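You operate a simulated robot arm through the tools that you are given. There is no shell and no other tool. Be economical: measure what you need, move in short steps, check, and stop when the job is done.

You run a simulated two-armed robot. Do the job below in one go: nothing can be reset, and whatever is moved stays where it is left.

JOB
Turn the fridge knob to 4. Then open the straw dispenser cover, take the white straw and put it on the black handled tray, then shut the cover. Then fetch the brown shaker and stand it on the upper shelf of the window counter. Then put the medium orange cup on the upper shelf of the window counter away on the upper shelf of the wooden stand. Then open the hatch door, take the purple label stand from the top of the window counter and leave it on the shelf inside the hatch, then shut the door. Do these in the order given. Set down upright: brown shaker, medium orange cup, purple label stand.

Only the result counts: the job must be done as asked and must still hold three seconds after the hand-in. Knocking over, shifting, dropping, spilling or breaking anything else fails it. A push-on lid holds only when it is set on centred and level and pressed home; a screw cap is set on level and turned clockwise until tight.

ROBOT AND FRAMES
Two 6-joint arms with fingered hands on one trunk, on a base that drives. Base frame: it is fixed to the floor where the robot stands at the start and does not move with it; the origin is under the middle of the robot, x ahead of it, y to its left, z up. Units: cm, degrees, N and s.
The left shoulder is at the start at [5, 17, 99.3], the right one opposite. With the tool pointing down near the work surface each hand reaches from about 34 to 68 cm from the robot's upright axis, wherever it stands, measured 20 degrees to its own side. Places, roughly: black handled tray (21x17x3 cm) [-160, -70, 110]; brown shaker (6x6x12 cm) [10, 190, 90]; fridge knob [80, 0, 80]; hatch door [-170, -70, 120]; medium orange cup (9x9x10 cm) [0, 180, 50]; purple label stand [-50, 200, 75]; shelf inside the hatch (29x25 cm) [-186, -72, 104]; straw dispenser cover [110, 30, 100]; upper shelf of the window counter [-10, 190, 50]; upper shelf of the wooden stand [100, -160, 50]; white straw [125, 25, 100]. Payload 3.5 kg a hand.
The TCP of each hand is the grasp point between the finger pads, 2.6 cm short of the fingertips. In the tool frame z runs along the fingers and y along their closing line. The gripper opens to 13.2 cm. The gripper's body begins 7.3 cm behind the TCP. The gripper is a hand of 3 fingers: y runs from the thumb to the fingers, the wrist lies at [0, 0, -23.4] in the tool frame.
Orientation is that of the tool frame in the base frame, as a unit quaternion [x, y, z, w]. With the fingers straight down and closing along the base's y, the tool's x points along the base's -x, its y along +y and its z along -z.

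CONTROLS
- The arms move only by the tool drive_tool. It takes "left_increments", "right_increments" or both (then of equal length, played together; a hand with none holds still); each is a list of rows, each a list of 2 entries, a list of its own where there are three numbers: the turn, a rotation vector about the base's x, y, z in degrees, then the shift along the base's x, y, z in cm. In form: [[[wx, wy, wz], [dx, dy, dz]], ...]. A call has 1 to 8 rows; each row is the pose to reach, as a shift and turn from the pose commanded when the call began. Rows are played at 5 a second. More than 5 cm and 8.6 degrees between two rows, and nothing of the call is played. A pose out of reach is approached as far as the arm can. The call stops where the force on the tool passes 40 N (or 10 N more than at its start, if that is more) or the arm is blocked; 0.2 s more then pass. In this call time passes only in rows, and 0.2 s behind the last. The reply holds the time, the measured pose of the TCP, the force on the tool along the base axes, the opening and the grip force, in the units named above and with some noise, with the torque about the TCP (base axes, N m) and any sound that the robot's microphone picked up, and new pictures: "show" is both (left out), scene, wrist or none (wrist: the cameras of the hands that moved).
- Cameras (640 x 400 px; columns grow to the right, rows downward): "scene" is now at [3.95, -0.3, 158.15]; the picture's right is [-0.05, -1.00, 0.00], its down [-0.74, 0.03, -0.67] and it looks along [0.67, -0.03, -0.74] (base axes); focal length 265 px, centre (320, 200). "left" rides on the left gripper at [-6.2, 0.3, -9.2] in its tool frame; the picture's right is [-0.05, -1.00, 0.00], its down [0.83, -0.04, -0.56] and it looks along [0.55, -0.03, 0.83] (tool axes); focal length 230 px, centre (320, 200). "right" rides on the right gripper at [6.2, 0.3, -9.2] in its tool frame; the picture's right is [-0.05, 1.00, 0.00], its down [-0.83, -0.04, -0.56] and it looks along [-0.55, -0.03, 0.83] (tool axes); focal length 230 px, centre (320, 200). There is no depth. A picture from a camera that has moved, and an enlarged one, comes with that camera's place and axes in the base frame and with its lens.
- lift_body(by): slides the trunk up (or, below 0, down) by that many cm; the arms and the scene camera ride with it, the base frame stays. It gives what a move gives, with no picture.
- steer(legs): drives the robot by 1 to 6 legs, each [ahead, left, turn to the left] in cm, cm and degrees, along the robot's own axes; the way and the turn of a leg run together, so that a leg with both is an arc; at most 150 cm and 180 degrees a leg. The arms and the cameras ride along, it lands a little off, and it stops where it bumps. It gives what a move gives, and a new picture of the scene camera.
- move_fingers(finger1, finger2, thumb_bend, hand): sets how far each is bent, from 0 (flat) to 1 (curled in); at 0.3 the hand is open as for a grip, at 0.7 the pads meet at the TCP. One left out holds its place. A second passes; each finger stops where it meets its share of the squeeze, and holds until it gets a number again. It is the only way to open and close the hand. It gives what a move gives, with no picture; readings hold the bend of each and the force on the fingers (four entries, about 0 where the hand has none), thumb and palm.
- turn_head(pan, tilt): turns the head with the scene camera to pan (to the left, within 86 degrees either way) and tilt (down, from -29 to 69), counted from straight ahead of the robot. It gives what a move gives, and a new picture of the scene camera.
- inspect(camera, box): a new picture of the part [left, top, right, bottom] of that camera's present view, enlarged. The clock stands still meanwhile.
- hand_in(): hands the job in; it is judged then, once.

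Work in short steps. Places have to be worked out from the pictures, the camera data and where the tool is seen: move nearer, look again, correct. Check each grasp and each placing, and mend what went wrong. You have 196 turns and 260 pictures in all, those below and enlarged ones among them. Open the grippers and draw the arms clear of the work before you hand the job in, unless the task says otherwise; then end with one line.

The tools are called after "Call:" by a JSON object that holds its "name" and its "arguments". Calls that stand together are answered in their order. drive_tool: Moves the arms, as the interface text tells. Its arguments: {"type":"object","properties":{"left_increments":{"type":"array","items":{"type":"array"}},"right_increments":{"type":"array","items":{"type":"array"}},"show":{"type":"string","enum":["both","scene","wrist","none"]}},"required":[]} The other tools are called the same way: lift_body (by) slides the trunk up or down; move_fingers (finger1, finger2, thumb_bend, hand) moves the fingers one by one; steer (legs) drives the base; turn_head (pan, tilt) turns the head that bears the scene camera; inspect (camera, box) takes an enlarged picture of a part of a camera's view; hand_in () hands the job in.

At the start:

```text
time_s: 0.0
left_ee_pos: [44.62, 18.5, 107.3]
left_tool_rot: [0.0, 1.0, -0.001, 0.0]
left_wrist_force: [0.9, 0.0, 0.4]
left_torque: [0.0, 0.01, 0.02]
left_finger_gap: 13.16
left_grip_force: 0.0
left_shape: jaw
left_bend: [0.3, 0.3, 0.3]
left_finger forces: [0.0, 0.0, 0.1, 0.0, 0.1, 0.1]
right_ee_pos: [63.48, -20.92, 98.21]
right_tool_rot: [0.0, 1.0, 0.0, -0.001]
right_wrist_force: [-0.2, 0.6, 0.2]
right_torque: [-0.01, -0.03, 0.02]
right_finger_gap: 13.19
right_grip_force: 0.1
right_shape: jaw
right_bend: [0.3, 0.3, 0.3]
right_finger forces: [0.0, 0.0, 0.0, 0.0, 0.0, 0.0]
trunk travel left (down, up): [-60.8, 10.2]
robot x, y, heading: [0.26, 0.03, -0.0]
head pan, tilt: [-2.7, 47.9]
```

scene: 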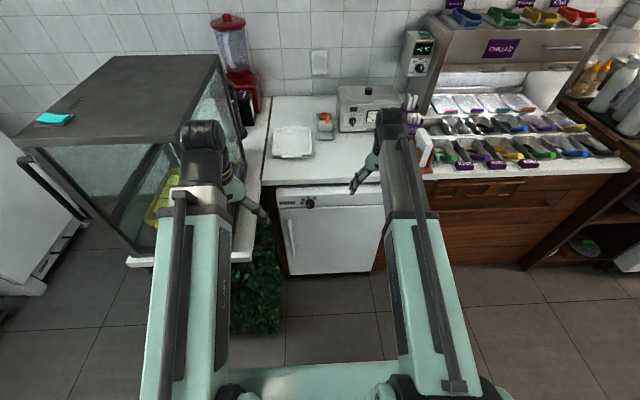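
right: 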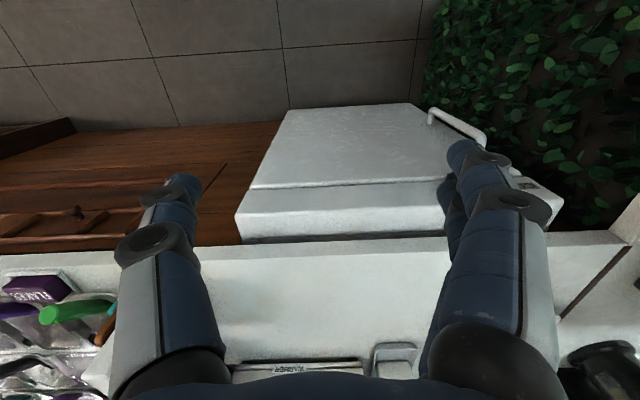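
left: 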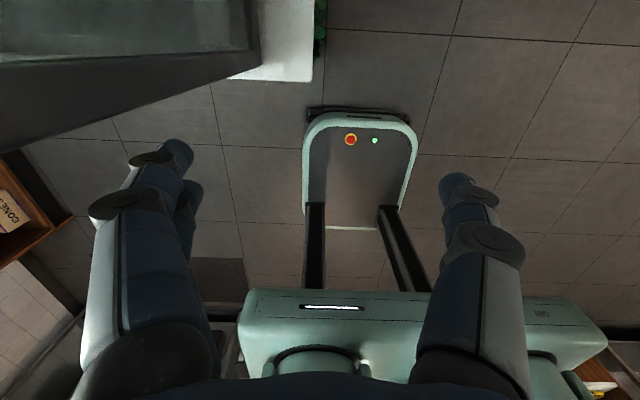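

I start by enlarging the scene view around the fridge knob and the counter.

Call:
{"name": "inspect", "arguments": {"camera": "scene", "box": [265, 180, 393, 260]}}

Call:
{"name": "inspect", "arguments": {"camera": "scene", "box": [240, 70, 400, 170]}}

```text
5.00 times, centred on (329, 220) of scene
camera zoom: at [3.95, -0.3, 158.15], right [-0.05, -1.0, 0.0], down [-0.74, 0.03, -0.67], along [0.67, -0.03, -0.74], focal length 1326 px, centre (275, 100)
```

zoom: 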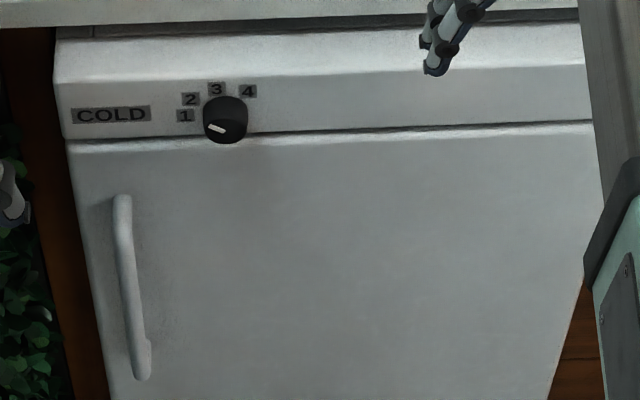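

```text
4.00 times, centred on (320, 120) of scene
camera zoom: at [3.95, -0.3, 158.15], right [-0.05, -1.0, 0.0], down [-0.74, 0.03, -0.67], along [0.67, -0.03, -0.74], focal length 1061 px, centre (320, 520)
```

zoom: 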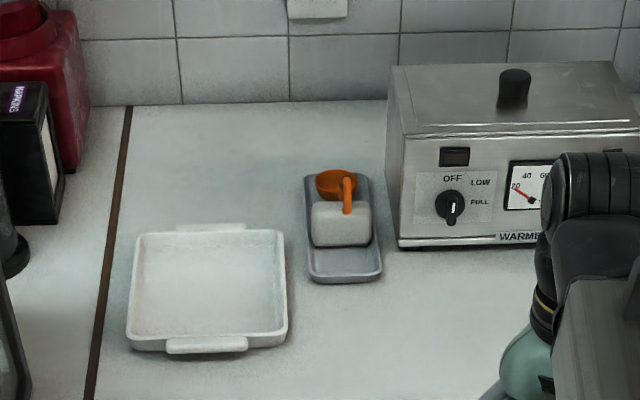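

Knob mark points at 1; I'll use the left hand pointed forward (its camera is then on top). First rotate it towards horizontal while moving it to y≈5.

Call:
{"name": "drive_tool", "arguments": {"left_increments": [[[0, -8.5, 0], [1, -2, -1]], [[0, -17, 0], [2, -4, -2]], [[0, -25.5, 0], [3, -6, -3]], [[0, -34, 0], [4, -8, -4]], [[0, -42.5, 0], [5, -10, -5]], [[0, -51, 0], [6, -12, -6]], [[0, -59.5, 0], [7, -13, -7]], [[0, -68, 0], [8, -14, -8]]]}}

```text
time_s: 1.8
left_ee_pos: [64.15, -1.97, 97.98]
left_tool_rot: [0.001, 0.83, -0.001, 0.558]
left_wrist_force: [-0.8, 0.2, 0.0]
left_torque: [0.0, -0.03, 0.01]
left_finger_gap: 13.19
left_grip_force: 0.1
left_shape: jaw
left_bend: [0.3, 0.3, 0.3]
left_finger forces: [0.1, 0.0, 0.0, 0.0, 0.0, 0.0]
left hand out of reach, approached as far as the arm can: row 1, 2, 3, 4, 5, 6, 7, 8
right_ee_pos: [63.48, -21.05, 98.07]
right_tool_rot: [0.0, 1.0, 0.0, -0.001]
right_wrist_force: [-0.9, -0.6, 0.5]
right_torque: [-0.03, 0.01, -0.03]
right_finger_gap: 13.18
right_grip_force: 0.0
right_shape: jaw
right_bend: [0.3, 0.3, 0.3]
right_finger forces: [0.0, 0.1, 0.1, 0.0, 0.0, 0.0]
trunk travel left (down, up): [-60.8, 10.2]
robot x, y, heading: [0.11, 0.13, -0.2]
head pan, tilt: [-2.7, 47.9]
camera scene: at [3.96, -0.33, 158.15], right [-0.05, -1.0, 0.0], down [-0.74, 0.03, -0.67], along [0.67, -0.03, -0.74], focal length 265 px, centre (320, 200)
camera left: at [57.93, -1.67, 107.17], right [0.02, -1.0, 0.05], down [-0.83, -0.04, -0.56], along [0.56, -0.03, -0.83], focal length 230 px, centre (320, 200)
```

scene: 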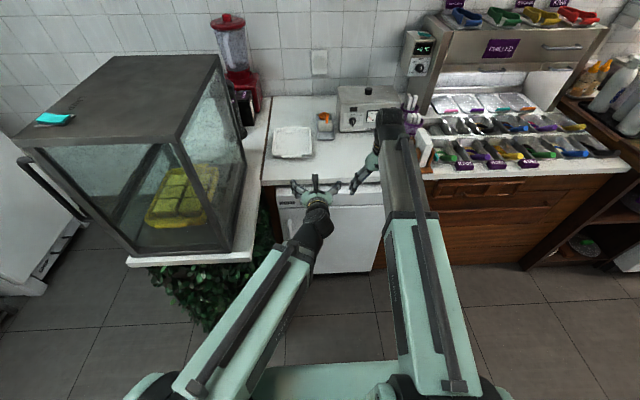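
left: 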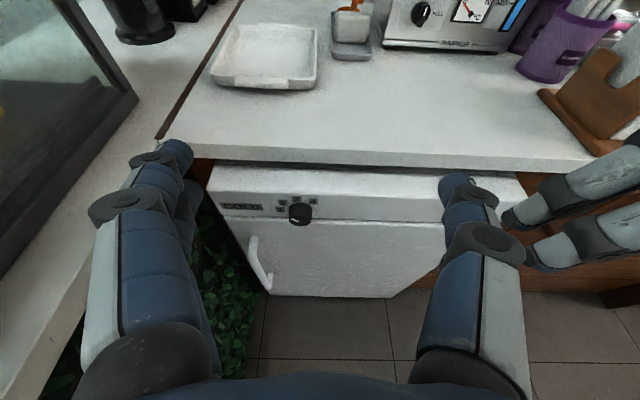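

The hand swung forward as far as the arm's folding allows. I finish the pitch and come down to about knob height, then check the measured pose.

Call:
{"name": "drive_tool", "arguments": {"left_increments": [[[0, -5, 0], [0, 0, -3]], [[0, -10, 0], [0, 0, -6]], [[0, -16, 0], [0, 0, -10]], [[0, -22, 0], [0, 0, -14]]]}}

```text
time_s: 2.8
left_ee_pos: [64.71, -1.79, 95.99]
left_tool_rot: [0.002, 0.807, 0.0, 0.591]
left_wrist_force: [-0.6, 0.3, 0.5]
left_torque: [-0.04, -0.02, 0.01]
left_finger_gap: 13.19
left_grip_force: 0.0
left_shape: jaw
left_bend: [0.3, 0.3, 0.3]
left_finger forces: [0.1, 0.0, 0.1, 0.0, 0.0, 0.0]
left hand out of reach, approached as far as the arm can: row 1, 2, 3, 4
right_ee_pos: [63.51, -20.94, 98.22]
right_tool_rot: [0.0, 1.0, 0.0, 0.0]
right_wrist_force: [0.2, -0.1, -0.2]
right_torque: [-0.01, -0.01, -0.03]
right_finger_gap: 13.23
right_grip_force: 0.0
right_shape: jaw
right_bend: [0.3, 0.3, 0.3]
right_finger forces: [0.0, 0.0, 0.0, 0.0, 0.0, 0.0]
trunk travel left (down, up): [-60.8, 10.2]
robot x, y, heading: [-0.17, -0.07, -0.3]
head pan, tilt: [-2.7, 47.9]
camera scene: at [3.95, -0.3, 158.15], right [-0.05, -1.0, 0.0], down [-0.74, 0.03, -0.67], along [0.67, -0.03, -0.74], focal length 265 px, centre (320, 200)
camera left: at [57.63, -1.64, 104.68], right [0.01, -1.0, 0.05], down [-0.78, -0.04, -0.63], along [0.63, -0.03, -0.78], focal length 230 px, centre (320, 200)
```

scene: 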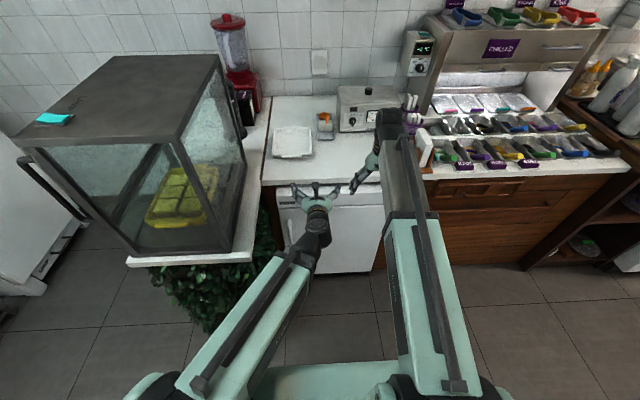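
left: 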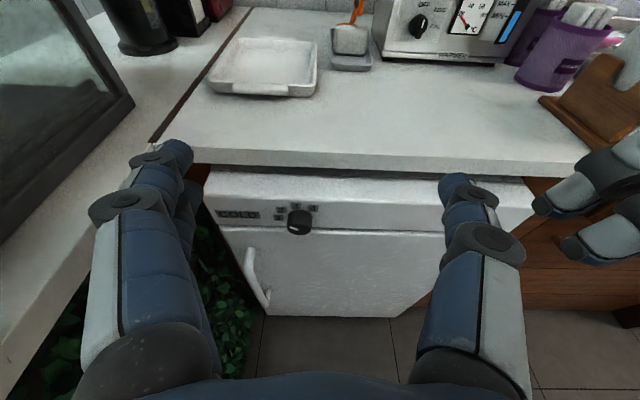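

The arm's too folded; I back the robot up 10 cm to give working room, then lower the trunk so the forearm lies level with the knob.

Call:
{"name": "steer", "arguments": {"legs": [[-10, 0, 0]]}}

Call:
{"name": "lift_body", "arguments": {"by": -15}}

```text
time_s: 3.9
left_ee_pos: [54.54, -1.83, 96.08]
left_tool_rot: [0.002, 0.806, 0.0, 0.592]
left_wrist_force: [-0.5, -0.3, -0.3]
left_torque: [0.01, -0.02, 0.0]
left_finger_gap: 13.21
left_grip_force: 0.1
left_shape: jaw
left_bend: [0.3, 0.3, 0.3]
left_finger forces: [0.1, 0.1, 0.0, 0.0, 0.0, 0.0]
right_ee_pos: [53.59, -20.89, 98.19]
right_tool_rot: [-0.001, 1.0, 0.0, 0.001]
right_wrist_force: [0.2, -0.1, 0.7]
right_torque: [-0.02, -0.04, 0.03]
right_finger_gap: 13.19
right_grip_force: 0.1
right_shape: jaw
right_bend: [0.3, 0.3, 0.3]
right_finger forces: [0.0, 0.1, 0.1, 0.1, 0.0, 0.0]
trunk travel left (down, up): [-60.8, 10.2]
robot x, y, heading: [-9.96, 0.17, 0.3]
head pan, tilt: [-2.7, 47.9]
camera scene: at [-6.25, -0.3, 158.16], right [-0.05, -1.0, 0.0], down [-0.74, 0.03, -0.67], along [0.67, -0.03, -0.74], focal length 265 px, centre (320, 200)
```

scene: 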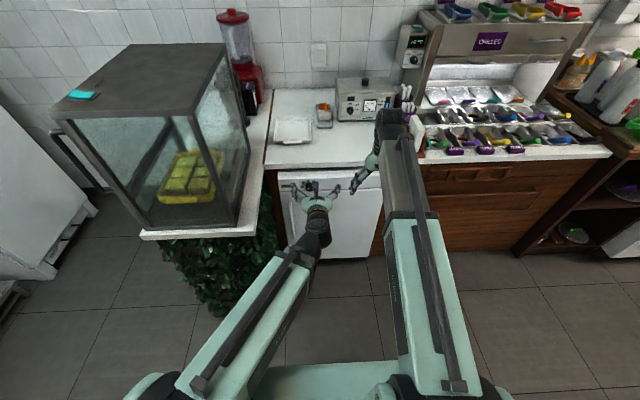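

```text
time_s: 5.7
left_ee_pos: [54.66, -1.71, 81.07]
left_tool_rot: [0.001, 0.806, 0.0, 0.591]
left_wrist_force: [-0.4, -0.1, 0.1]
left_torque: [0.02, 0.01, -0.02]
left_finger_gap: 13.2
left_grip_force: 0.1
left_shape: jaw
left_bend: [0.3, 0.3, 0.3]
left_finger forces: [0.0, 0.0, 0.0, 0.0, 0.0, 0.1]
right_ee_pos: [53.56, -20.93, 83.16]
right_tool_rot: [0.0, 1.0, 0.0, 0.001]
right_wrist_force: [-0.3, 0.0, 0.3]
right_torque: [-0.02, 0.0, 0.0]
right_finger_gap: 13.18
right_grip_force: 0.1
right_shape: jaw
right_bend: [0.3, 0.3, 0.3]
right_finger forces: [0.0, 0.0, 0.0, 0.0, 0.0, 0.0]
trunk travel left (down, up): [-45.8, 25.2]
robot x, y, heading: [-10.04, 0.12, -0.0]
head pan, tilt: [-2.7, 47.9]
```

Now pitch the left hand level (18° more) and move it to about [64, 0.5, 76] for a good look at the knob.

Call:
{"name": "drive_tool", "arguments": {"left_increments": [[[0, -6, 0], [3, 0.5, -1]], [[0, -12, 0], [6, 1.2, -3]], [[0, -18, 0], [9, 2.2, -5]]], "show": "wrist"}}

```text
time_s: 6.5
left_ee_pos: [61.33, 0.09, 85.5]
left_tool_rot: [0.011, 0.775, 0.004, 0.632]
left_wrist_force: [0.4, -0.1, -0.1]
left_torque: [0.01, -0.02, -0.01]
left_finger_gap: 13.18
left_grip_force: 0.1
left_shape: jaw
left_bend: [0.3, 0.3, 0.3]
left_finger forces: [0.0, 0.0, 0.0, 0.0, 0.1, 0.0]
left hand out of reach, approached as far as the arm can: row 1, 2, 3
right_ee_pos: [53.69, -20.83, 83.1]
right_tool_rot: [0.0, 1.0, 0.0, 0.0]
right_wrist_force: [0.0, 0.7, -0.3]
right_torque: [0.03, 0.02, -0.01]
right_finger_gap: 13.19
right_grip_force: 0.1
right_shape: jaw
right_bend: [0.3, 0.3, 0.3]
right_finger forces: [0.0, 0.1, 0.0, 0.0, 0.0, 0.1]
trunk travel left (down, up): [-45.8, 25.2]
robot x, y, heading: [-10.0, 0.24, 0.1]
head pan, tilt: [-2.7, 47.9]
camera left: at [53.53, 0.2, 93.36], right [0.0, -1.0, 0.03], down [-0.71, -0.02, -0.7], along [0.7, -0.02, -0.71], focal length 230 px, centre (320, 200)
```

left: 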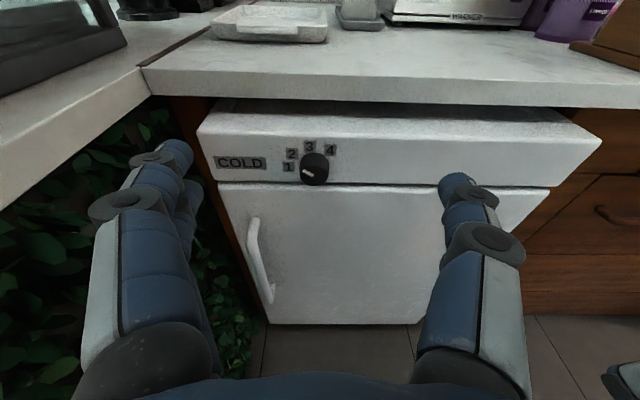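

The wrist can't tip level this high above the elbow line, so I lower the trunk 20 cm more and retry pitching level.

Call:
{"name": "lift_body", "arguments": {"by": -20}}

Call:
{"name": "drive_tool", "arguments": {"left_increments": [[[0, -4, 0], [1, 0, 3]], [[0, -8, 0], [2, 0, 5]], [[0, -12, 0], [2, 0, 8]]], "show": "wrist"}}

```text
time_s: 8.7
left_ee_pos: [61.34, -0.05, 65.48]
left_tool_rot: [0.013, 0.775, 0.002, 0.631]
left_wrist_force: [-0.4, -0.3, 1.2]
left_torque: [0.03, 0.03, -0.02]
left_finger_gap: 13.17
left_grip_force: 0.1
left_shape: jaw
left_bend: [0.3, 0.3, 0.3]
left_finger forces: [0.0, 0.0, 0.0, 0.0, 0.0, 0.0]
right_ee_pos: [53.57, -20.94, 63.13]
right_tool_rot: [0.0, 1.0, -0.001, 0.0]
right_wrist_force: [-0.2, 0.1, 0.6]
right_torque: [-0.01, 0.02, 0.0]
right_finger_gap: 13.18
right_grip_force: 0.0
right_shape: jaw
right_bend: [0.3, 0.3, 0.3]
right_finger forces: [0.0, 0.1, 0.0, 0.0, 0.0, 0.0]
trunk travel left (down, up): [-25.8, 45.2]
robot x, y, heading: [-10.19, -0.13, -0.0]
head pan, tilt: [-2.7, 47.9]
```

```text
time_s: 9.5
left_ee_pos: [63.41, 0.34, 74.94]
left_tool_rot: [0.014, 0.727, 0.005, 0.686]
left_wrist_force: [0.7, 0.5, -0.6]
left_torque: [-0.01, 0.02, 0.01]
left_finger_gap: 13.19
left_grip_force: 0.0
left_shape: jaw
left_bend: [0.3, 0.3, 0.3]
left_finger forces: [0.0, 0.0, 0.0, 0.0, 0.0, 0.0]
left hand out of reach, approached as far as the arm can: row 1, 2, 3
right_ee_pos: [53.62, -20.82, 63.17]
right_tool_rot: [0.001, 1.0, 0.001, -0.001]
right_wrist_force: [0.1, -0.2, 0.6]
right_torque: [0.0, 0.03, 0.01]
right_finger_gap: 13.19
right_grip_force: 0.0
right_shape: jaw
right_bend: [0.3, 0.3, 0.3]
right_finger forces: [0.0, 0.1, 0.0, 0.0, 0.0, 0.1]
trunk travel left (down, up): [-25.8, 45.2]
robot x, y, heading: [-9.81, -0.02, 0.1]
head pan, tilt: [-2.7, 47.9]
camera left: at [54.48, 0.58, 81.7], right [-0.01, -1.0, 0.02], down [-0.6, -0.01, -0.8], along [0.8, -0.02, -0.6], focal length 230 px, centre (320, 200)
```

left: 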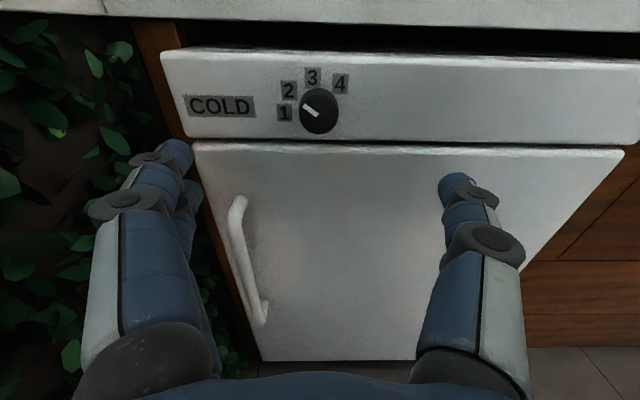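

Knob now clearly visible, estimated face centre ≈ [76.7, 0.3, 75.4]. Enlarge for the mark and label angles.

Call:
{"name": "inspect", "arguments": {"camera": "left", "box": [260, 55, 380, 145]}}

```text
4.44 times, centred on (320, 100) of left
camera zoom: at [54.48, 0.58, 81.7], right [-0.01, -1.0, 0.02], down [-0.6, -0.01, -0.8], along [0.8, -0.02, -0.6], focal length 1022 px, centre (320, 644)
```

zoom: 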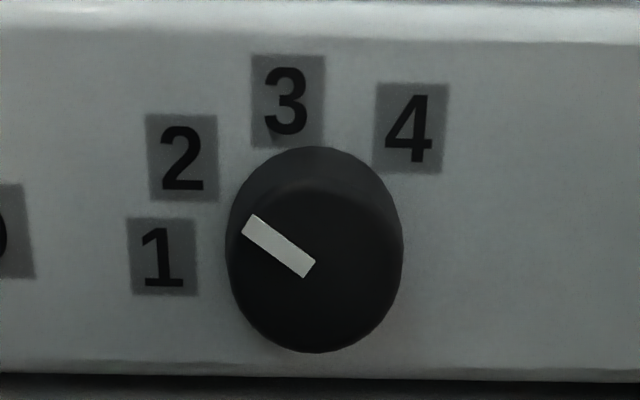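

Mark sits at ~145° (setting 2); 4 lies at ~47°, so the knob needs ~97° clockwise (+ about x). Half-close the left fingers to clear the counter underside (z≈82), and level the hand.

Call:
{"name": "move_fingers", "arguments": {"hand": "left", "finger1": 0.48, "finger2": 0.48, "thumb_bend": 0.48}}

Call:
{"name": "drive_tool", "arguments": {"left_increments": [[[0, -2, 0], [1, 0, 0]], [[0, -3.3, 0], [3, 0, 0.4]]], "show": "none"}}

```text
time_s: 10.5
left_ee_pos: [63.36, 0.53, 74.96]
left_tool_rot: [0.014, 0.727, 0.005, 0.687]
left_wrist_force: [0.6, -0.9, -0.3]
left_torque: [-0.01, -0.01, 0.01]
left_finger_gap: 7.5
left_grip_force: 0.0
left_shape: fingers
left_bend: [0.48, 0.48, 0.48]
left_finger forces: [0.0, 0.0, 0.0, 0.0, 0.0, 0.0]
right_ee_pos: [53.63, -20.73, 63.19]
right_tool_rot: [0.0, 1.0, 0.0, 0.0]
right_wrist_force: [-0.9, 0.9, 0.4]
right_torque: [0.0, 0.03, 0.0]
right_finger_gap: 13.19
right_grip_force: 0.1
right_shape: jaw
right_bend: [0.3, 0.3, 0.3]
right_finger forces: [0.0, 0.0, 0.1, 0.1, 0.0, 0.1]
trunk travel left (down, up): [-25.8, 45.2]
robot x, y, heading: [-10.08, 0.0, 0.3]
head pan, tilt: [-2.7, 47.9]
```

```text
time_s: 11.1
left_ee_pos: [66.51, 0.53, 77.24]
left_tool_rot: [0.017, 0.714, 0.006, 0.7]
left_wrist_force: [-0.1, 0.0, -1.4]
left_torque: [0.02, 0.0, 0.03]
left_finger_gap: 7.52
left_grip_force: 0.1
left_shape: fingers
left_bend: [0.48, 0.48, 0.48]
left_finger forces: [0.1, 0.0, 0.1, 0.1, 0.1, 0.1]
left hand out of reach, approached as far as the arm can: row 1, 2
right_ee_pos: [53.53, -20.95, 63.16]
right_tool_rot: [-0.001, 1.0, 0.0, 0.0]
right_wrist_force: [-0.4, -0.9, 0.7]
right_torque: [0.0, 0.0, 0.0]
right_finger_gap: 13.2
right_grip_force: 0.0
right_shape: jaw
right_bend: [0.3, 0.3, 0.3]
right_finger forces: [0.0, 0.0, 0.1, 0.1, 0.0, 0.0]
trunk travel left (down, up): [-25.8, 45.2]
robot x, y, heading: [-9.94, 0.21, -0.2]
head pan, tilt: [-2.7, 47.9]
```

Still at the wrist limit; another 8 cm of trunk drop with the arm raised gives slack. Then roll the hand -48° as the pre-grasp.

Call:
{"name": "lift_body", "arguments": {"by": -8}}

Call:
{"name": "drive_tool", "arguments": {"left_increments": [[[-8, 0, 0], [0.5, 0, 2]], [[-16, 0, 0], [1, 0, 3.5]], [[-24, 0, 0], [1, 0, 5]], [[-32, 0, 0], [1, 0, 6]], [[-40, 0, 0], [1, 0, 6.2]], [[-48, 0, 0], [1, 0, 6.2]]], "show": "wrist"}}

```text
time_s: 12.2
left_ee_pos: [66.37, 0.52, 69.21]
left_tool_rot: [0.017, 0.715, 0.007, 0.699]
left_wrist_force: [0.7, 0.5, -0.1]
left_torque: [0.05, 0.02, -0.02]
left_finger_gap: 7.51
left_grip_force: 0.1
left_shape: fingers
left_bend: [0.48, 0.48, 0.48]
left_finger forces: [0.1, 0.0, 0.1, 0.0, 0.0, 0.1]
right_ee_pos: [53.57, -20.95, 55.17]
right_tool_rot: [0.0, 1.0, 0.0, 0.0]
right_wrist_force: [-0.4, -0.2, -0.6]
right_torque: [0.0, 0.01, 0.03]
right_finger_gap: 13.19
right_grip_force: 0.0
right_shape: jaw
right_bend: [0.3, 0.3, 0.3]
right_finger forces: [0.0, 0.0, 0.0, 0.0, 0.0, 0.0]
trunk travel left (down, up): [-17.8, 53.2]
robot x, y, heading: [-10.16, 0.27, 0.0]
head pan, tilt: [-2.7, 47.9]
```

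```text
time_s: 13.6
left_ee_pos: [67.72, 3.9, 77.98]
left_tool_rot: [-0.258, 0.671, -0.291, 0.631]
left_wrist_force: [0.4, -0.5, -0.6]
left_torque: [0.01, -0.03, 0.03]
left_finger_gap: 7.52
left_grip_force: 0.1
left_shape: fingers
left_bend: [0.48, 0.48, 0.48]
left_finger forces: [0.1, 0.0, 0.1, 0.0, 0.0, 0.0]
left hand out of reach, approached as far as the arm can: row 2, 3, 4, 5, 6
right_ee_pos: [53.45, -20.99, 55.07]
right_tool_rot: [0.0, 1.0, -0.001, 0.0]
right_wrist_force: [0.3, -0.1, -0.5]
right_torque: [0.0, 0.0, -0.02]
right_finger_gap: 13.21
right_grip_force: 0.0
right_shape: jaw
right_bend: [0.3, 0.3, 0.3]
right_finger forces: [0.1, 0.1, 0.0, 0.0, 0.1, 0.0]
trunk travel left (down, up): [-17.8, 53.2]
robot x, y, heading: [-10.07, -0.31, 0.2]
head pan, tilt: [-2.7, 47.9]
camera left: at [58.96, 9.08, 82.31], right [-0.02, -0.66, 0.75], down [-0.61, -0.59, -0.53], along [0.79, -0.47, -0.39], focal length 230 px, centre (320, 200)
```

left: 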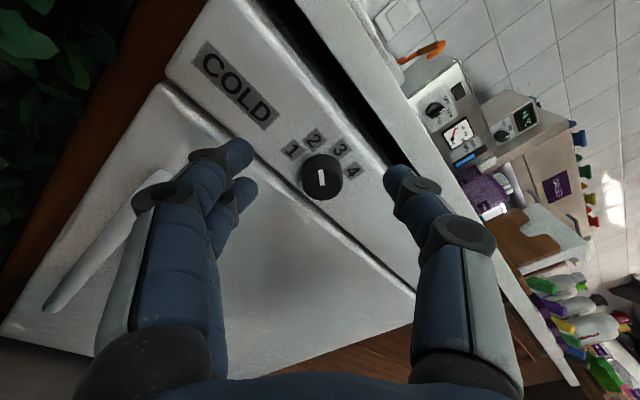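

Roll is about -46° with the axis nearly straight ahead. Shift to line up with the knob axis at x≈71.

Call:
{"name": "drive_tool", "arguments": {"left_increments": [[[0, 0, 1.5], [1.5, -1.8, -1.3]], [[0, 0, 3], [3, -3.6, -2.6]]], "show": "wrist"}}

```text
time_s: 14.2
left_ee_pos: [71.43, 4.79, 78.73]
left_tool_rot: [-0.269, 0.672, -0.276, 0.633]
left_wrist_force: [-0.3, -0.5, 0.3]
left_torque: [-0.02, 0.01, -0.01]
left_finger_gap: 7.51
left_grip_force: 0.0
left_shape: fingers
left_bend: [0.48, 0.48, 0.48]
left_finger forces: [0.0, 0.0, 0.0, 0.1, 0.0, 0.0]
left hand out of reach, approached as far as the arm can: row 1, 2
right_ee_pos: [53.64, -20.94, 55.15]
right_tool_rot: [-0.001, 1.0, 0.001, 0.0]
right_wrist_force: [-0.6, 0.3, 0.5]
right_torque: [0.0, 0.02, -0.01]
right_finger_gap: 13.19
right_grip_force: 0.1
right_shape: jaw
right_bend: [0.3, 0.3, 0.3]
right_finger forces: [0.1, 0.1, 0.1, 0.0, 0.0, 0.0]
trunk travel left (down, up): [-17.8, 53.2]
robot x, y, heading: [-9.96, -0.2, 0.2]
head pan, tilt: [-2.7, 47.9]
camera left: at [62.41, 9.61, 83.19], right [0.01, -0.67, 0.75], down [-0.6, -0.6, -0.53], along [0.8, -0.44, -0.41], focal length 230 px, centre (320, 200)
```

left: 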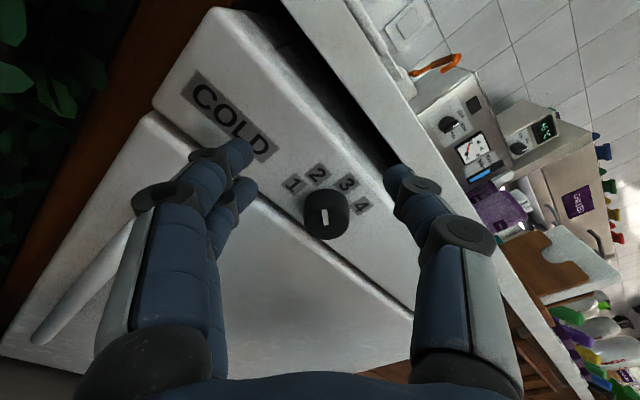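

The hand is limited sideways (wrist yaw); better to put the left shoulder right behind the knob. Drive back 4 and right 15.

Call:
{"name": "steer", "arguments": {"legs": [[-4, 0, 0], [0, -15, 0]]}}

Call:
{"name": "drive_tool", "arguments": {"left_increments": [[[0, 0, 0], [0, 4, -1]], [[0, 0, 0], [0, 8, -2]], [[0, 0, 0], [0, 10.5, -3.3]]], "show": "wrist"}}

```text
time_s: 16.1
left_ee_pos: [67.45, -9.99, 78.67]
left_tool_rot: [-0.269, 0.672, -0.276, 0.633]
left_wrist_force: [-0.1, 0.2, -0.2]
left_torque: [0.0, -0.01, -0.05]
left_finger_gap: 7.53
left_grip_force: 0.1
left_shape: fingers
left_bend: [0.48, 0.48, 0.48]
left_finger forces: [0.0, 0.0, 0.0, 0.0, 0.1, 0.0]
right_ee_pos: [49.73, -35.79, 55.08]
right_tool_rot: [-0.002, 1.0, 0.0, 0.0]
right_wrist_force: [0.7, 0.4, 0.5]
right_torque: [0.01, -0.02, -0.03]
right_finger_gap: 13.17
right_grip_force: 0.1
right_shape: jaw
right_bend: [0.3, 0.3, 0.3]
right_finger forces: [0.0, 0.0, 0.0, 0.0, 0.0, 0.1]
trunk travel left (down, up): [-17.8, 53.2]
robot x, y, heading: [-13.84, -14.99, 0.2]
head pan, tilt: [-2.7, 47.9]
camera scene: at [-9.87, -15.29, 115.15], right [-0.04, -1.0, 0.0], down [-0.74, 0.03, -0.67], along [0.67, -0.03, -0.74], focal length 265 px, centre (320, 200)
```

scene: 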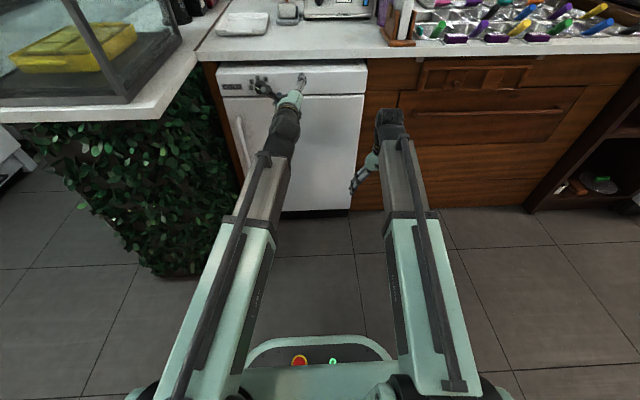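

```text
time_s: 16.9
left_ee_pos: [67.56, 0.43, 75.2]
left_tool_rot: [-0.268, 0.672, -0.276, 0.633]
left_wrist_force: [0.0, -0.5, -0.7]
left_torque: [-0.03, -0.01, 0.04]
left_finger_gap: 7.5
left_grip_force: 0.0
left_shape: fingers
left_bend: [0.48, 0.48, 0.48]
left_finger forces: [0.0, 0.0, 0.0, 0.0, 0.0, 0.1]
right_ee_pos: [49.69, -35.79, 55.07]
right_tool_rot: [-0.001, 1.0, 0.0, 0.001]
right_wrist_force: [0.3, -0.3, -0.7]
right_torque: [-0.01, -0.01, 0.0]
right_finger_gap: 13.17
right_grip_force: 0.2
right_shape: jaw
right_bend: [0.3, 0.3, 0.3]
right_finger forces: [0.0, 0.0, 0.0, 0.1, 0.1, 0.1]
trunk travel left (down, up): [-17.8, 53.2]
robot x, y, heading: [-14.24, -15.05, -0.1]
head pan, tilt: [-2.7, 47.9]
camera left: at [58.58, 5.2, 79.83], right [0.01, -0.67, 0.75], down [-0.6, -0.6, -0.53], along [0.8, -0.44, -0.41], focal length 230 px, centre (320, 200)
```

left: 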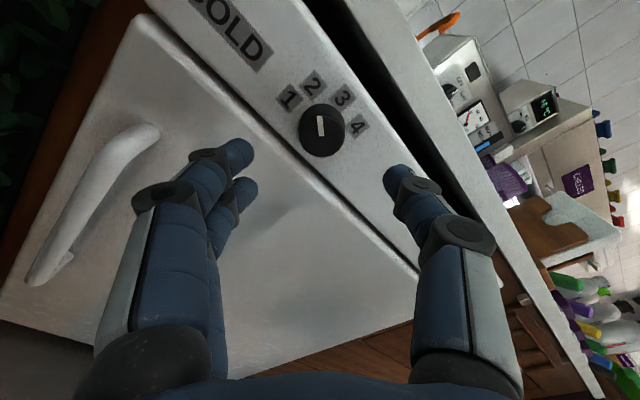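

Reach is now clean and the knob is on the tool axis. Advance to x≈75.5 in small rows.

Call:
{"name": "drive_tool", "arguments": {"left_increments": [[[0, 0, 0], [3, 0, 0]], [[0, 0, 0], [6, 0, 0.1]], [[0, 0, 0], [7, 0, 0.2]], [[0, 0, 0], [7.9, 0, 0.2]]], "show": "wrist"}}

```text
time_s: 17.8
left_ee_pos: [74.51, 0.5, 75.57]
left_tool_rot: [-0.269, 0.672, -0.276, 0.632]
left_wrist_force: [-19.0, 0.4, 1.9]
left_torque: [0.02, 0.11, 0.09]
left_finger_gap: 7.46
left_grip_force: 9.7
left_shape: fingers
left_bend: [0.48, 0.5, 0.48]
left_finger forces: [1.3, 10.5, 0.0, 0.0, 7.3, 0.0]
right_ee_pos: [49.66, -35.82, 55.19]
right_tool_rot: [-0.001, 1.0, 0.001, 0.002]
right_wrist_force: [0.0, -0.4, 0.5]
right_torque: [-0.04, 0.01, 0.01]
right_finger_gap: 13.19
right_grip_force: 0.3
right_shape: jaw
right_bend: [0.3, 0.3, 0.3]
right_finger forces: [0.0, 0.1, 0.0, 0.1, 0.0, 0.1]
trunk travel left (down, up): [-17.8, 53.2]
robot x, y, heading: [-13.97, -15.0, 0.3]
head pan, tilt: [-2.7, 47.9]
stopped in row 4 (left hand): the force on the tool passed its limit at 54 N (the readings are from after the stop); the commanded pose is now the measured one
camera left: at [65.62, 5.2, 80.12], right [0.02, -0.67, 0.75], down [-0.6, -0.6, -0.53], along [0.8, -0.44, -0.41], focal length 230 px, centre (320, 200)
```

left: 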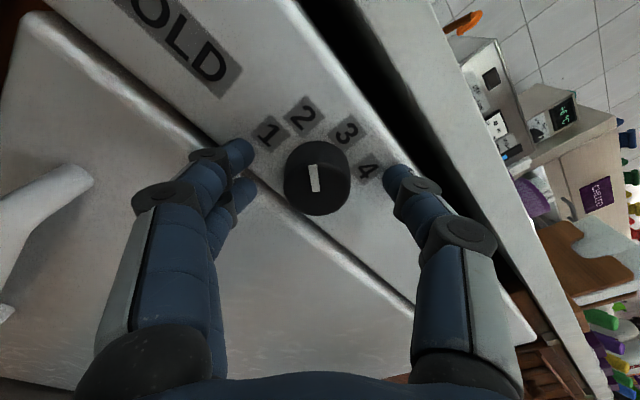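

Fingertips touched the panel/door at tips x≈77. Back off 0.5 cm and close gently on the knob.

Call:
{"name": "drive_tool", "arguments": {"left_increments": [[[0, 0, 0], [-0.5, -0.1, -0.2]]], "show": "none"}}

Call:
{"name": "move_fingers", "arguments": {"hand": "left", "finger1": 0.65, "finger2": 0.65, "thumb_bend": 0.65}}

Call:
{"name": "inspect", "arguments": {"camera": "left", "box": [180, 80, 460, 255]}}

```text
time_s: 18.2
left_ee_pos: [74.23, 0.22, 75.09]
left_tool_rot: [-0.269, 0.673, -0.275, 0.631]
left_wrist_force: [0.3, -0.9, -0.2]
left_torque: [-0.01, 0.03, -0.02]
left_finger_gap: 7.46
left_grip_force: 0.1
left_shape: fingers
left_bend: [0.48, 0.48, 0.48]
left_finger forces: [0.0, 0.0, 0.0, 0.0, 0.0, 0.0]
right_ee_pos: [49.7, -35.78, 55.03]
right_tool_rot: [-0.001, 1.0, 0.0, 0.0]
right_wrist_force: [0.5, -0.3, -0.5]
right_torque: [0.0, 0.0, 0.03]
right_finger_gap: 13.16
right_grip_force: 0.1
right_shape: jaw
right_bend: [0.3, 0.3, 0.3]
right_finger forces: [0.0, 0.0, 0.0, 0.0, 0.0, 0.1]
trunk travel left (down, up): [-17.8, 53.2]
robot x, y, heading: [-13.57, -15.25, 0.4]
head pan, tilt: [-2.7, 47.9]
```

```text
time_s: 19.2
left_ee_pos: [74.16, 0.23, 75.18]
left_tool_rot: [-0.269, 0.673, -0.275, 0.632]
left_wrist_force: [2.5, -1.9, 0.4]
left_torque: [0.03, 0.0, -0.03]
left_finger_gap: 3.33
left_grip_force: 5.0
left_shape: fingers
left_bend: [0.61, 0.63, 0.62]
left_finger forces: [2.6, 1.6, 0.0, 0.1, 5.8, 0.0]
right_ee_pos: [49.83, -35.75, 55.16]
right_tool_rot: [-0.001, 1.0, 0.0, -0.001]
right_wrist_force: [0.0, -0.7, 0.3]
right_torque: [0.01, -0.02, 0.02]
right_finger_gap: 13.18
right_grip_force: 0.0
right_shape: jaw
right_bend: [0.3, 0.3, 0.3]
right_finger forces: [0.0, 0.0, 0.0, 0.1, 0.1, 0.0]
trunk travel left (down, up): [-17.8, 53.2]
robot x, y, heading: [-13.98, -15.09, -0.1]
head pan, tilt: [-2.7, 47.9]
```

```text
2.29 times, centred on (320, 168) of left
camera zoom: at [65.27, 5.06, 79.72], right [0.02, -0.67, 0.75], down [-0.6, -0.6, -0.52], along [0.8, -0.44, -0.41], focal length 526 px, centre (320, 274)
```

zoom: 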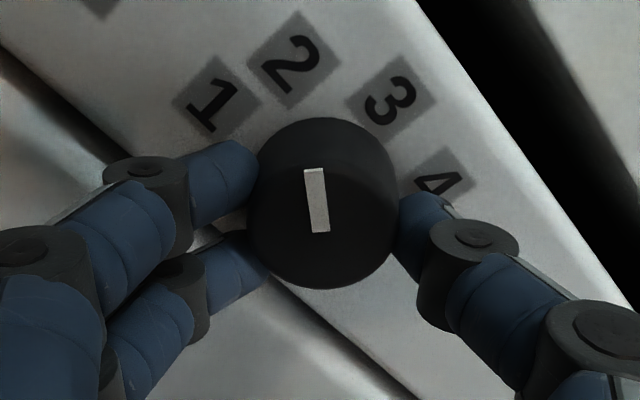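

The knob is gripped with all three fingers. Squeeze a little more and turn clockwise (+x) 64°.

Call:
{"name": "move_fingers", "arguments": {"hand": "left", "finger1": 0.68, "finger2": 0.68, "thumb_bend": 0.68}}

Call:
{"name": "drive_tool", "arguments": {"left_increments": [[[8, 0, 0], [0, 0, 0]], [[16, 0, 0], [0, 0, 0]], [[24, 0, 0], [0, 0, 0]], [[32, 0, 0], [0, 0, 0]], [[40, 0, 0], [0, 0, 0]], [[48, 0, 0], [0, 0, 0]], [[56, 0, 0], [0, 0, 0]], [[64, 0, 0], [0, 0, 0]]], "show": "wrist"}}

```text
time_s: 20.2
left_ee_pos: [74.28, 0.26, 75.23]
left_tool_rot: [-0.268, 0.673, -0.276, 0.632]
left_wrist_force: [3.7, -1.6, -0.4]
left_torque: [0.0, 0.0, -0.01]
left_finger_gap: 3.27
left_grip_force: 8.7
left_shape: fingers
left_bend: [0.61, 0.63, 0.63]
left_finger forces: [4.4, 3.3, 0.0, 0.0, 9.7, 0.0]
right_ee_pos: [49.9, -35.86, 55.07]
right_tool_rot: [0.0, 1.0, 0.0, 0.0]
right_wrist_force: [-0.3, -0.3, 0.3]
right_torque: [0.0, 0.0, 0.02]
right_finger_gap: 13.18
right_grip_force: 0.1
right_shape: jaw
right_bend: [0.3, 0.3, 0.3]
right_finger forces: [0.0, 0.1, 0.0, 0.0, 0.1, 0.1]
trunk travel left (down, up): [-17.8, 53.2]
robot x, y, heading: [-14.2, -15.07, -0.1]
head pan, tilt: [-2.7, 47.9]
```

```text
time_s: 22.0
left_ee_pos: [74.26, 0.42, 75.12]
left_tool_rot: [0.108, 0.717, 0.123, 0.678]
left_wrist_force: [-2.0, 3.1, -3.1]
left_torque: [-0.03, 0.04, 0.06]
left_finger_gap: 3.22
left_grip_force: 9.7
left_shape: fingers
left_bend: [0.61, 0.63, 0.64]
left_finger forces: [5.9, 6.0, 0.1, 0.0, 8.4, 0.0]
right_ee_pos: [49.75, -35.9, 55.18]
right_tool_rot: [-0.001, 1.0, -0.001, 0.0]
right_wrist_force: [1.0, 0.4, -0.1]
right_torque: [0.0, 0.01, -0.01]
right_finger_gap: 13.2
right_grip_force: 0.0
right_shape: jaw
right_bend: [0.3, 0.3, 0.3]
right_finger forces: [0.1, 0.0, 0.0, 0.0, 0.0, 0.0]
trunk travel left (down, up): [-17.8, 53.2]
robot x, y, heading: [-13.94, -14.95, 0.1]
head pan, tilt: [-2.7, 47.9]
camera left: at [65.32, -1.69, 81.53], right [0.02, -0.96, -0.27], down [-0.6, 0.21, -0.77], along [0.8, 0.18, -0.58], focal length 230 px, centre (320, 200)
```

left: 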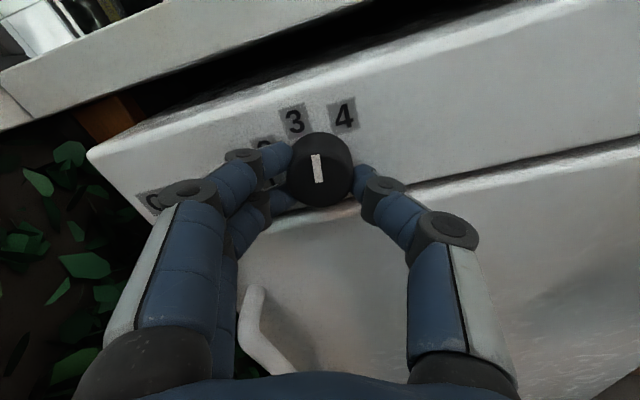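

The knob follows the hand. Turn 33° more.

Call:
{"name": "drive_tool", "arguments": {"left_increments": [[[8, 0, 0], [0, 0, 0]], [[16, 0, 0], [0, 0, 0]], [[24, 0, 0], [0, 0, 0]], [[33, 0, 0], [0, 0, 0]]], "show": "none"}}

Call:
{"name": "drive_tool", "arguments": {"left_increments": [[[8, 0, 0], [0, 0, 0]], [[16, 0, 0], [0, 0, 0]], [[24, 0, 0], [0, 0, 0]], [[32.5, 0, 0], [0, 0, 0]]], "show": "wrist"}}

```text
refused: row 4 steps farther than a row can; nothing moved
```

```text
time_s: 23.0
left_ee_pos: [74.16, 0.36, 75.26]
left_tool_rot: [0.292, 0.654, 0.318, 0.621]
left_wrist_force: [-0.4, 7.3, -1.9]
left_torque: [-0.24, 0.01, 0.18]
left_finger_gap: 3.24
left_grip_force: 11.5
left_shape: fingers
left_bend: [0.61, 0.63, 0.64]
left_finger forces: [5.0, 9.3, 0.0, 0.0, 8.2, 0.0]
right_ee_pos: [49.9, -35.76, 55.1]
right_tool_rot: [-0.001, 1.0, -0.001, -0.001]
right_wrist_force: [-0.1, 0.8, -0.6]
right_torque: [0.0, 0.03, 0.04]
right_finger_gap: 13.19
right_grip_force: 0.0
right_shape: jaw
right_bend: [0.3, 0.3, 0.3]
right_finger forces: [0.0, 0.0, 0.0, 0.1, 0.0, 0.1]
trunk travel left (down, up): [-17.8, 53.2]
robot x, y, heading: [-13.85, -15.24, -0.1]
head pan, tilt: [-2.7, 47.9]
camera left: at [65.31, -4.82, 79.52], right [0.02, -0.66, -0.75], down [-0.6, 0.59, -0.54], along [0.8, 0.46, -0.39], focal length 230 px, centre (320, 200)
```

left: 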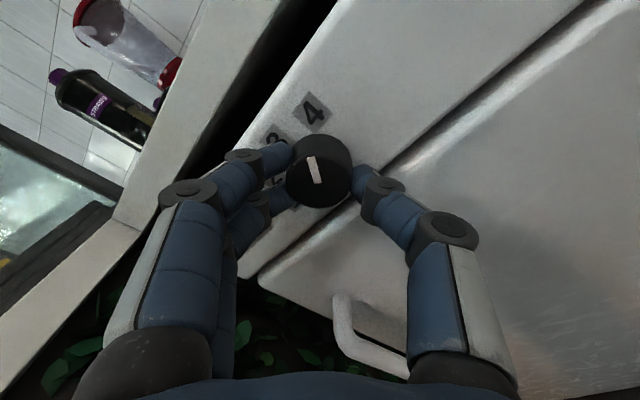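

Resistance rose at the end (perhaps the stop at 4). Release, back away and look from a square view.

Call:
{"name": "move_fingers", "arguments": {"hand": "left", "finger1": 0.48, "finger2": 0.48, "thumb_bend": 0.48}}

Call:
{"name": "drive_tool", "arguments": {"left_increments": [[[0, 0, 0], [-3, 0, 0]], [[-8, 0, 0], [-6, 0, 0]], [[-16, 0, 0], [-8, 0, 0]], [[-24, 0, 0], [-8, 0, 0]], [[-32, 0, 0], [-8, 0, 0]], [[-40, 0, 0], [-8, 0, 0]], [[-48, 0, 0], [-8, 0, 0]]], "show": "none"}}

Call:
{"name": "inspect", "arguments": {"camera": "left", "box": [240, 50, 400, 160]}}

```text
time_s: 24.0
left_ee_pos: [74.25, 0.11, 75.24]
left_tool_rot: [0.293, 0.654, 0.319, 0.621]
left_wrist_force: [0.3, 0.6, 0.3]
left_torque: [0.02, 0.01, -0.03]
left_finger_gap: 7.4
left_grip_force: 0.1
left_shape: fingers
left_bend: [0.48, 0.48, 0.48]
left_finger forces: [0.1, 0.1, 0.0, 0.0, 0.0, 0.0]
right_ee_pos: [49.78, -35.87, 55.17]
right_tool_rot: [-0.001, 1.0, 0.0, -0.001]
right_wrist_force: [0.0, 1.3, 1.2]
right_torque: [0.02, -0.01, 0.02]
right_finger_gap: 13.21
right_grip_force: 0.0
right_shape: jaw
right_bend: [0.3, 0.3, 0.3]
right_finger forces: [0.0, 0.1, 0.1, 0.1, 0.1, 0.0]
trunk travel left (down, up): [-17.8, 53.2]
robot x, y, heading: [-13.87, -15.16, 0.1]
head pan, tilt: [-2.7, 47.9]
```

```text
time_s: 25.6
left_ee_pos: [66.16, 0.26, 75.18]
left_tool_rot: [0.014, 0.727, 0.024, 0.686]
left_wrist_force: [-0.4, 0.3, 0.1]
left_torque: [0.02, 0.01, 0.01]
left_finger_gap: 7.41
left_grip_force: 0.1
left_shape: fingers
left_bend: [0.48, 0.48, 0.48]
left_finger forces: [0.0, 0.1, 0.1, 0.0, 0.0, 0.1]
right_ee_pos: [49.63, -35.7, 55.15]
right_tool_rot: [-0.001, 1.0, 0.0, 0.0]
right_wrist_force: [-0.1, -1.1, 0.0]
right_torque: [-0.02, 0.01, 0.06]
right_finger_gap: 13.21
right_grip_force: 0.1
right_shape: jaw
right_bend: [0.3, 0.3, 0.3]
right_finger forces: [0.0, 0.0, 0.1, 0.1, 0.0, 0.0]
trunk travel left (down, up): [-17.8, 53.2]
robot x, y, heading: [-13.53, -14.89, 0.4]
head pan, tilt: [-2.7, 47.9]
```

```text
3.64 times, centred on (320, 105) of left
camera zoom: at [57.27, -0.03, 81.87], right [0.02, -1.0, 0.0], down [-0.6, -0.01, -0.8], along [0.8, 0.01, -0.6], focal length 837 px, centre (320, 546)
```

zoom: 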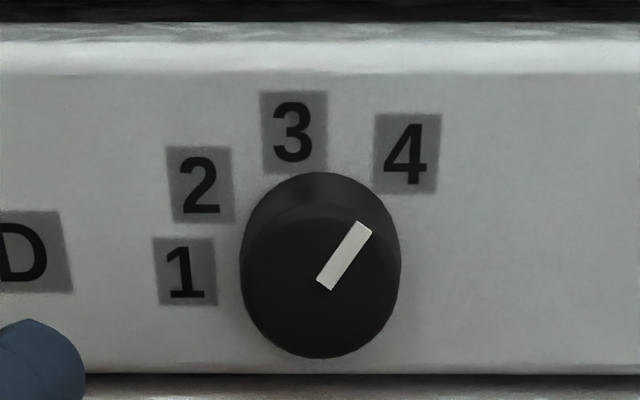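

Mark is at ~60°, label 4 at ~48°: slipped a bit or at a stop. Re-grip more firmly and turn ~14° further, watching torque.

Call:
{"name": "drive_tool", "arguments": {"left_increments": [[[8, 0, 0], [3, 0, 0]], [[16, 0, 0], [6, 0, 0]], [[24, 0, 0], [8.1, 0, 0]]], "show": "none"}}

Call:
{"name": "move_fingers", "arguments": {"hand": "left", "finger1": 0.72, "finger2": 0.72, "thumb_bend": 0.72}}

Call:
{"name": "inspect", "arguments": {"camera": "left", "box": [240, 80, 400, 220]}}

Call:
{"name": "drive_tool", "arguments": {"left_increments": [[[7, 0, 0], [0, 0, 0]], [[14, 0, 0], [0, 0, 0]]], "show": "none"}}

Call:
{"name": "inspect", "arguments": {"camera": "left", "box": [240, 80, 400, 220]}}

```text
time_s: 26.4
left_ee_pos: [74.47, 0.24, 75.31]
left_tool_rot: [0.157, 0.706, 0.176, 0.668]
left_wrist_force: [0.8, 0.1, 0.3]
left_torque: [0.01, 0.02, 0.01]
left_finger_gap: 7.39
left_grip_force: 0.2
left_shape: fingers
left_bend: [0.48, 0.48, 0.48]
left_finger forces: [0.0, 0.0, 0.1, 0.1, 0.0, 0.1]
right_ee_pos: [49.83, -35.86, 55.08]
right_tool_rot: [-0.001, 1.0, 0.0, 0.0]
right_wrist_force: [-0.4, -0.2, -0.8]
right_torque: [0.01, 0.02, -0.01]
right_finger_gap: 13.22
right_grip_force: 0.0
right_shape: jaw
right_bend: [0.3, 0.3, 0.3]
right_finger forces: [0.1, 0.0, 0.0, 0.0, 0.0, 0.0]
trunk travel left (down, up): [-17.8, 53.2]
robot x, y, heading: [-13.66, -14.85, 0.3]
head pan, tilt: [-2.7, 47.9]
```

```text
time_s: 27.4
left_ee_pos: [74.54, 0.25, 75.37]
left_tool_rot: [0.157, 0.706, 0.176, 0.668]
left_wrist_force: [6.3, 1.2, 0.8]
left_torque: [-0.03, -0.02, 0.0]
left_finger_gap: 3.14
left_grip_force: 15.1
left_shape: fingers
left_bend: [0.62, 0.63, 0.64]
left_finger forces: [7.9, 7.6, 0.1, 0.0, 14.1, 0.0]
right_ee_pos: [49.74, -35.68, 55.07]
right_tool_rot: [0.0, 1.0, 0.0, 0.0]
right_wrist_force: [0.2, 0.6, -0.5]
right_torque: [-0.03, -0.03, 0.03]
right_finger_gap: 13.22
right_grip_force: 0.1
right_shape: jaw
right_bend: [0.3, 0.3, 0.3]
right_finger forces: [0.1, 0.0, 0.0, 0.0, 0.0, 0.0]
trunk travel left (down, up): [-17.8, 53.2]
robot x, y, heading: [-13.31, -15.24, -0.0]
head pan, tilt: [-2.7, 47.9]
```

```text
2.86 times, centred on (320, 150) of left
camera zoom: at [65.57, -2.69, 81.31], right [0.02, -0.91, -0.41], down [-0.6, 0.32, -0.73], along [0.8, 0.26, -0.54], focal length 657 px, centre (320, 343)
```

zoom: 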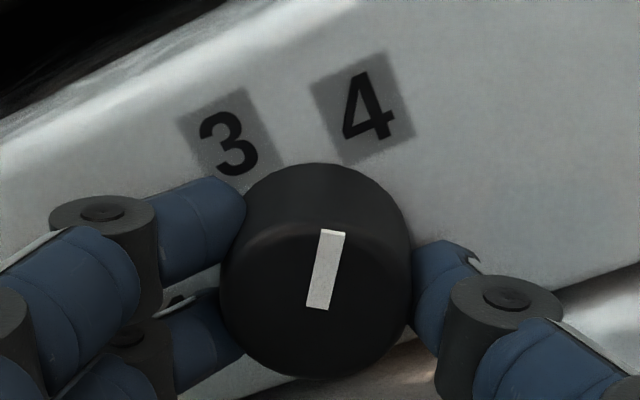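

```text
time_s: 28.0
left_ee_pos: [74.52, 0.4, 75.13]
left_tool_rot: [0.237, 0.68, 0.26, 0.643]
left_wrist_force: [4.9, 3.4, -3.9]
left_torque: [-0.38, 0.06, 0.04]
left_finger_gap: 3.26
left_grip_force: 16.8
left_shape: fingers
left_bend: [0.62, 0.64, 0.65]
left_finger forces: [7.9, 11.8, 0.0, 0.0, 13.4, 0.0]
right_ee_pos: [49.83, -35.77, 55.06]
right_tool_rot: [-0.001, 1.0, 0.0, 0.0]
right_wrist_force: [-0.3, 1.2, 0.8]
right_torque: [-0.01, 0.01, 0.01]
right_finger_gap: 13.17
right_grip_force: 0.1
right_shape: jaw
right_bend: [0.3, 0.3, 0.3]
right_finger forces: [0.0, 0.0, 0.0, 0.1, 0.0, 0.0]
trunk travel left (down, up): [-17.8, 53.2]
robot x, y, heading: [-14.2, -15.07, 0.1]
head pan, tilt: [-2.7, 47.9]
```

```text
2.86 times, centred on (320, 150) of left
camera zoom: at [65.57, -3.94, 80.28], right [0.02, -0.79, -0.62], down [-0.6, 0.49, -0.63], along [0.8, 0.38, -0.47], focal length 657 px, centre (320, 343)
```

zoom: 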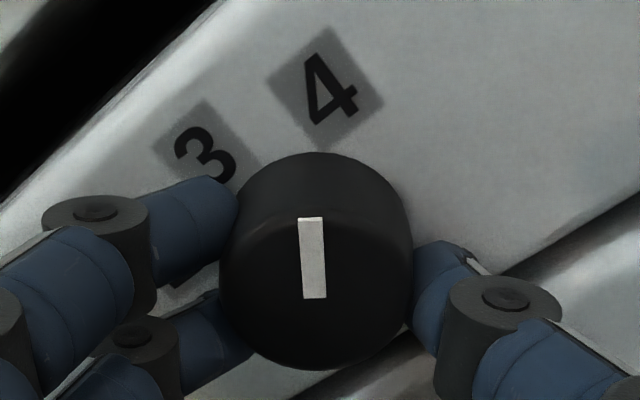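

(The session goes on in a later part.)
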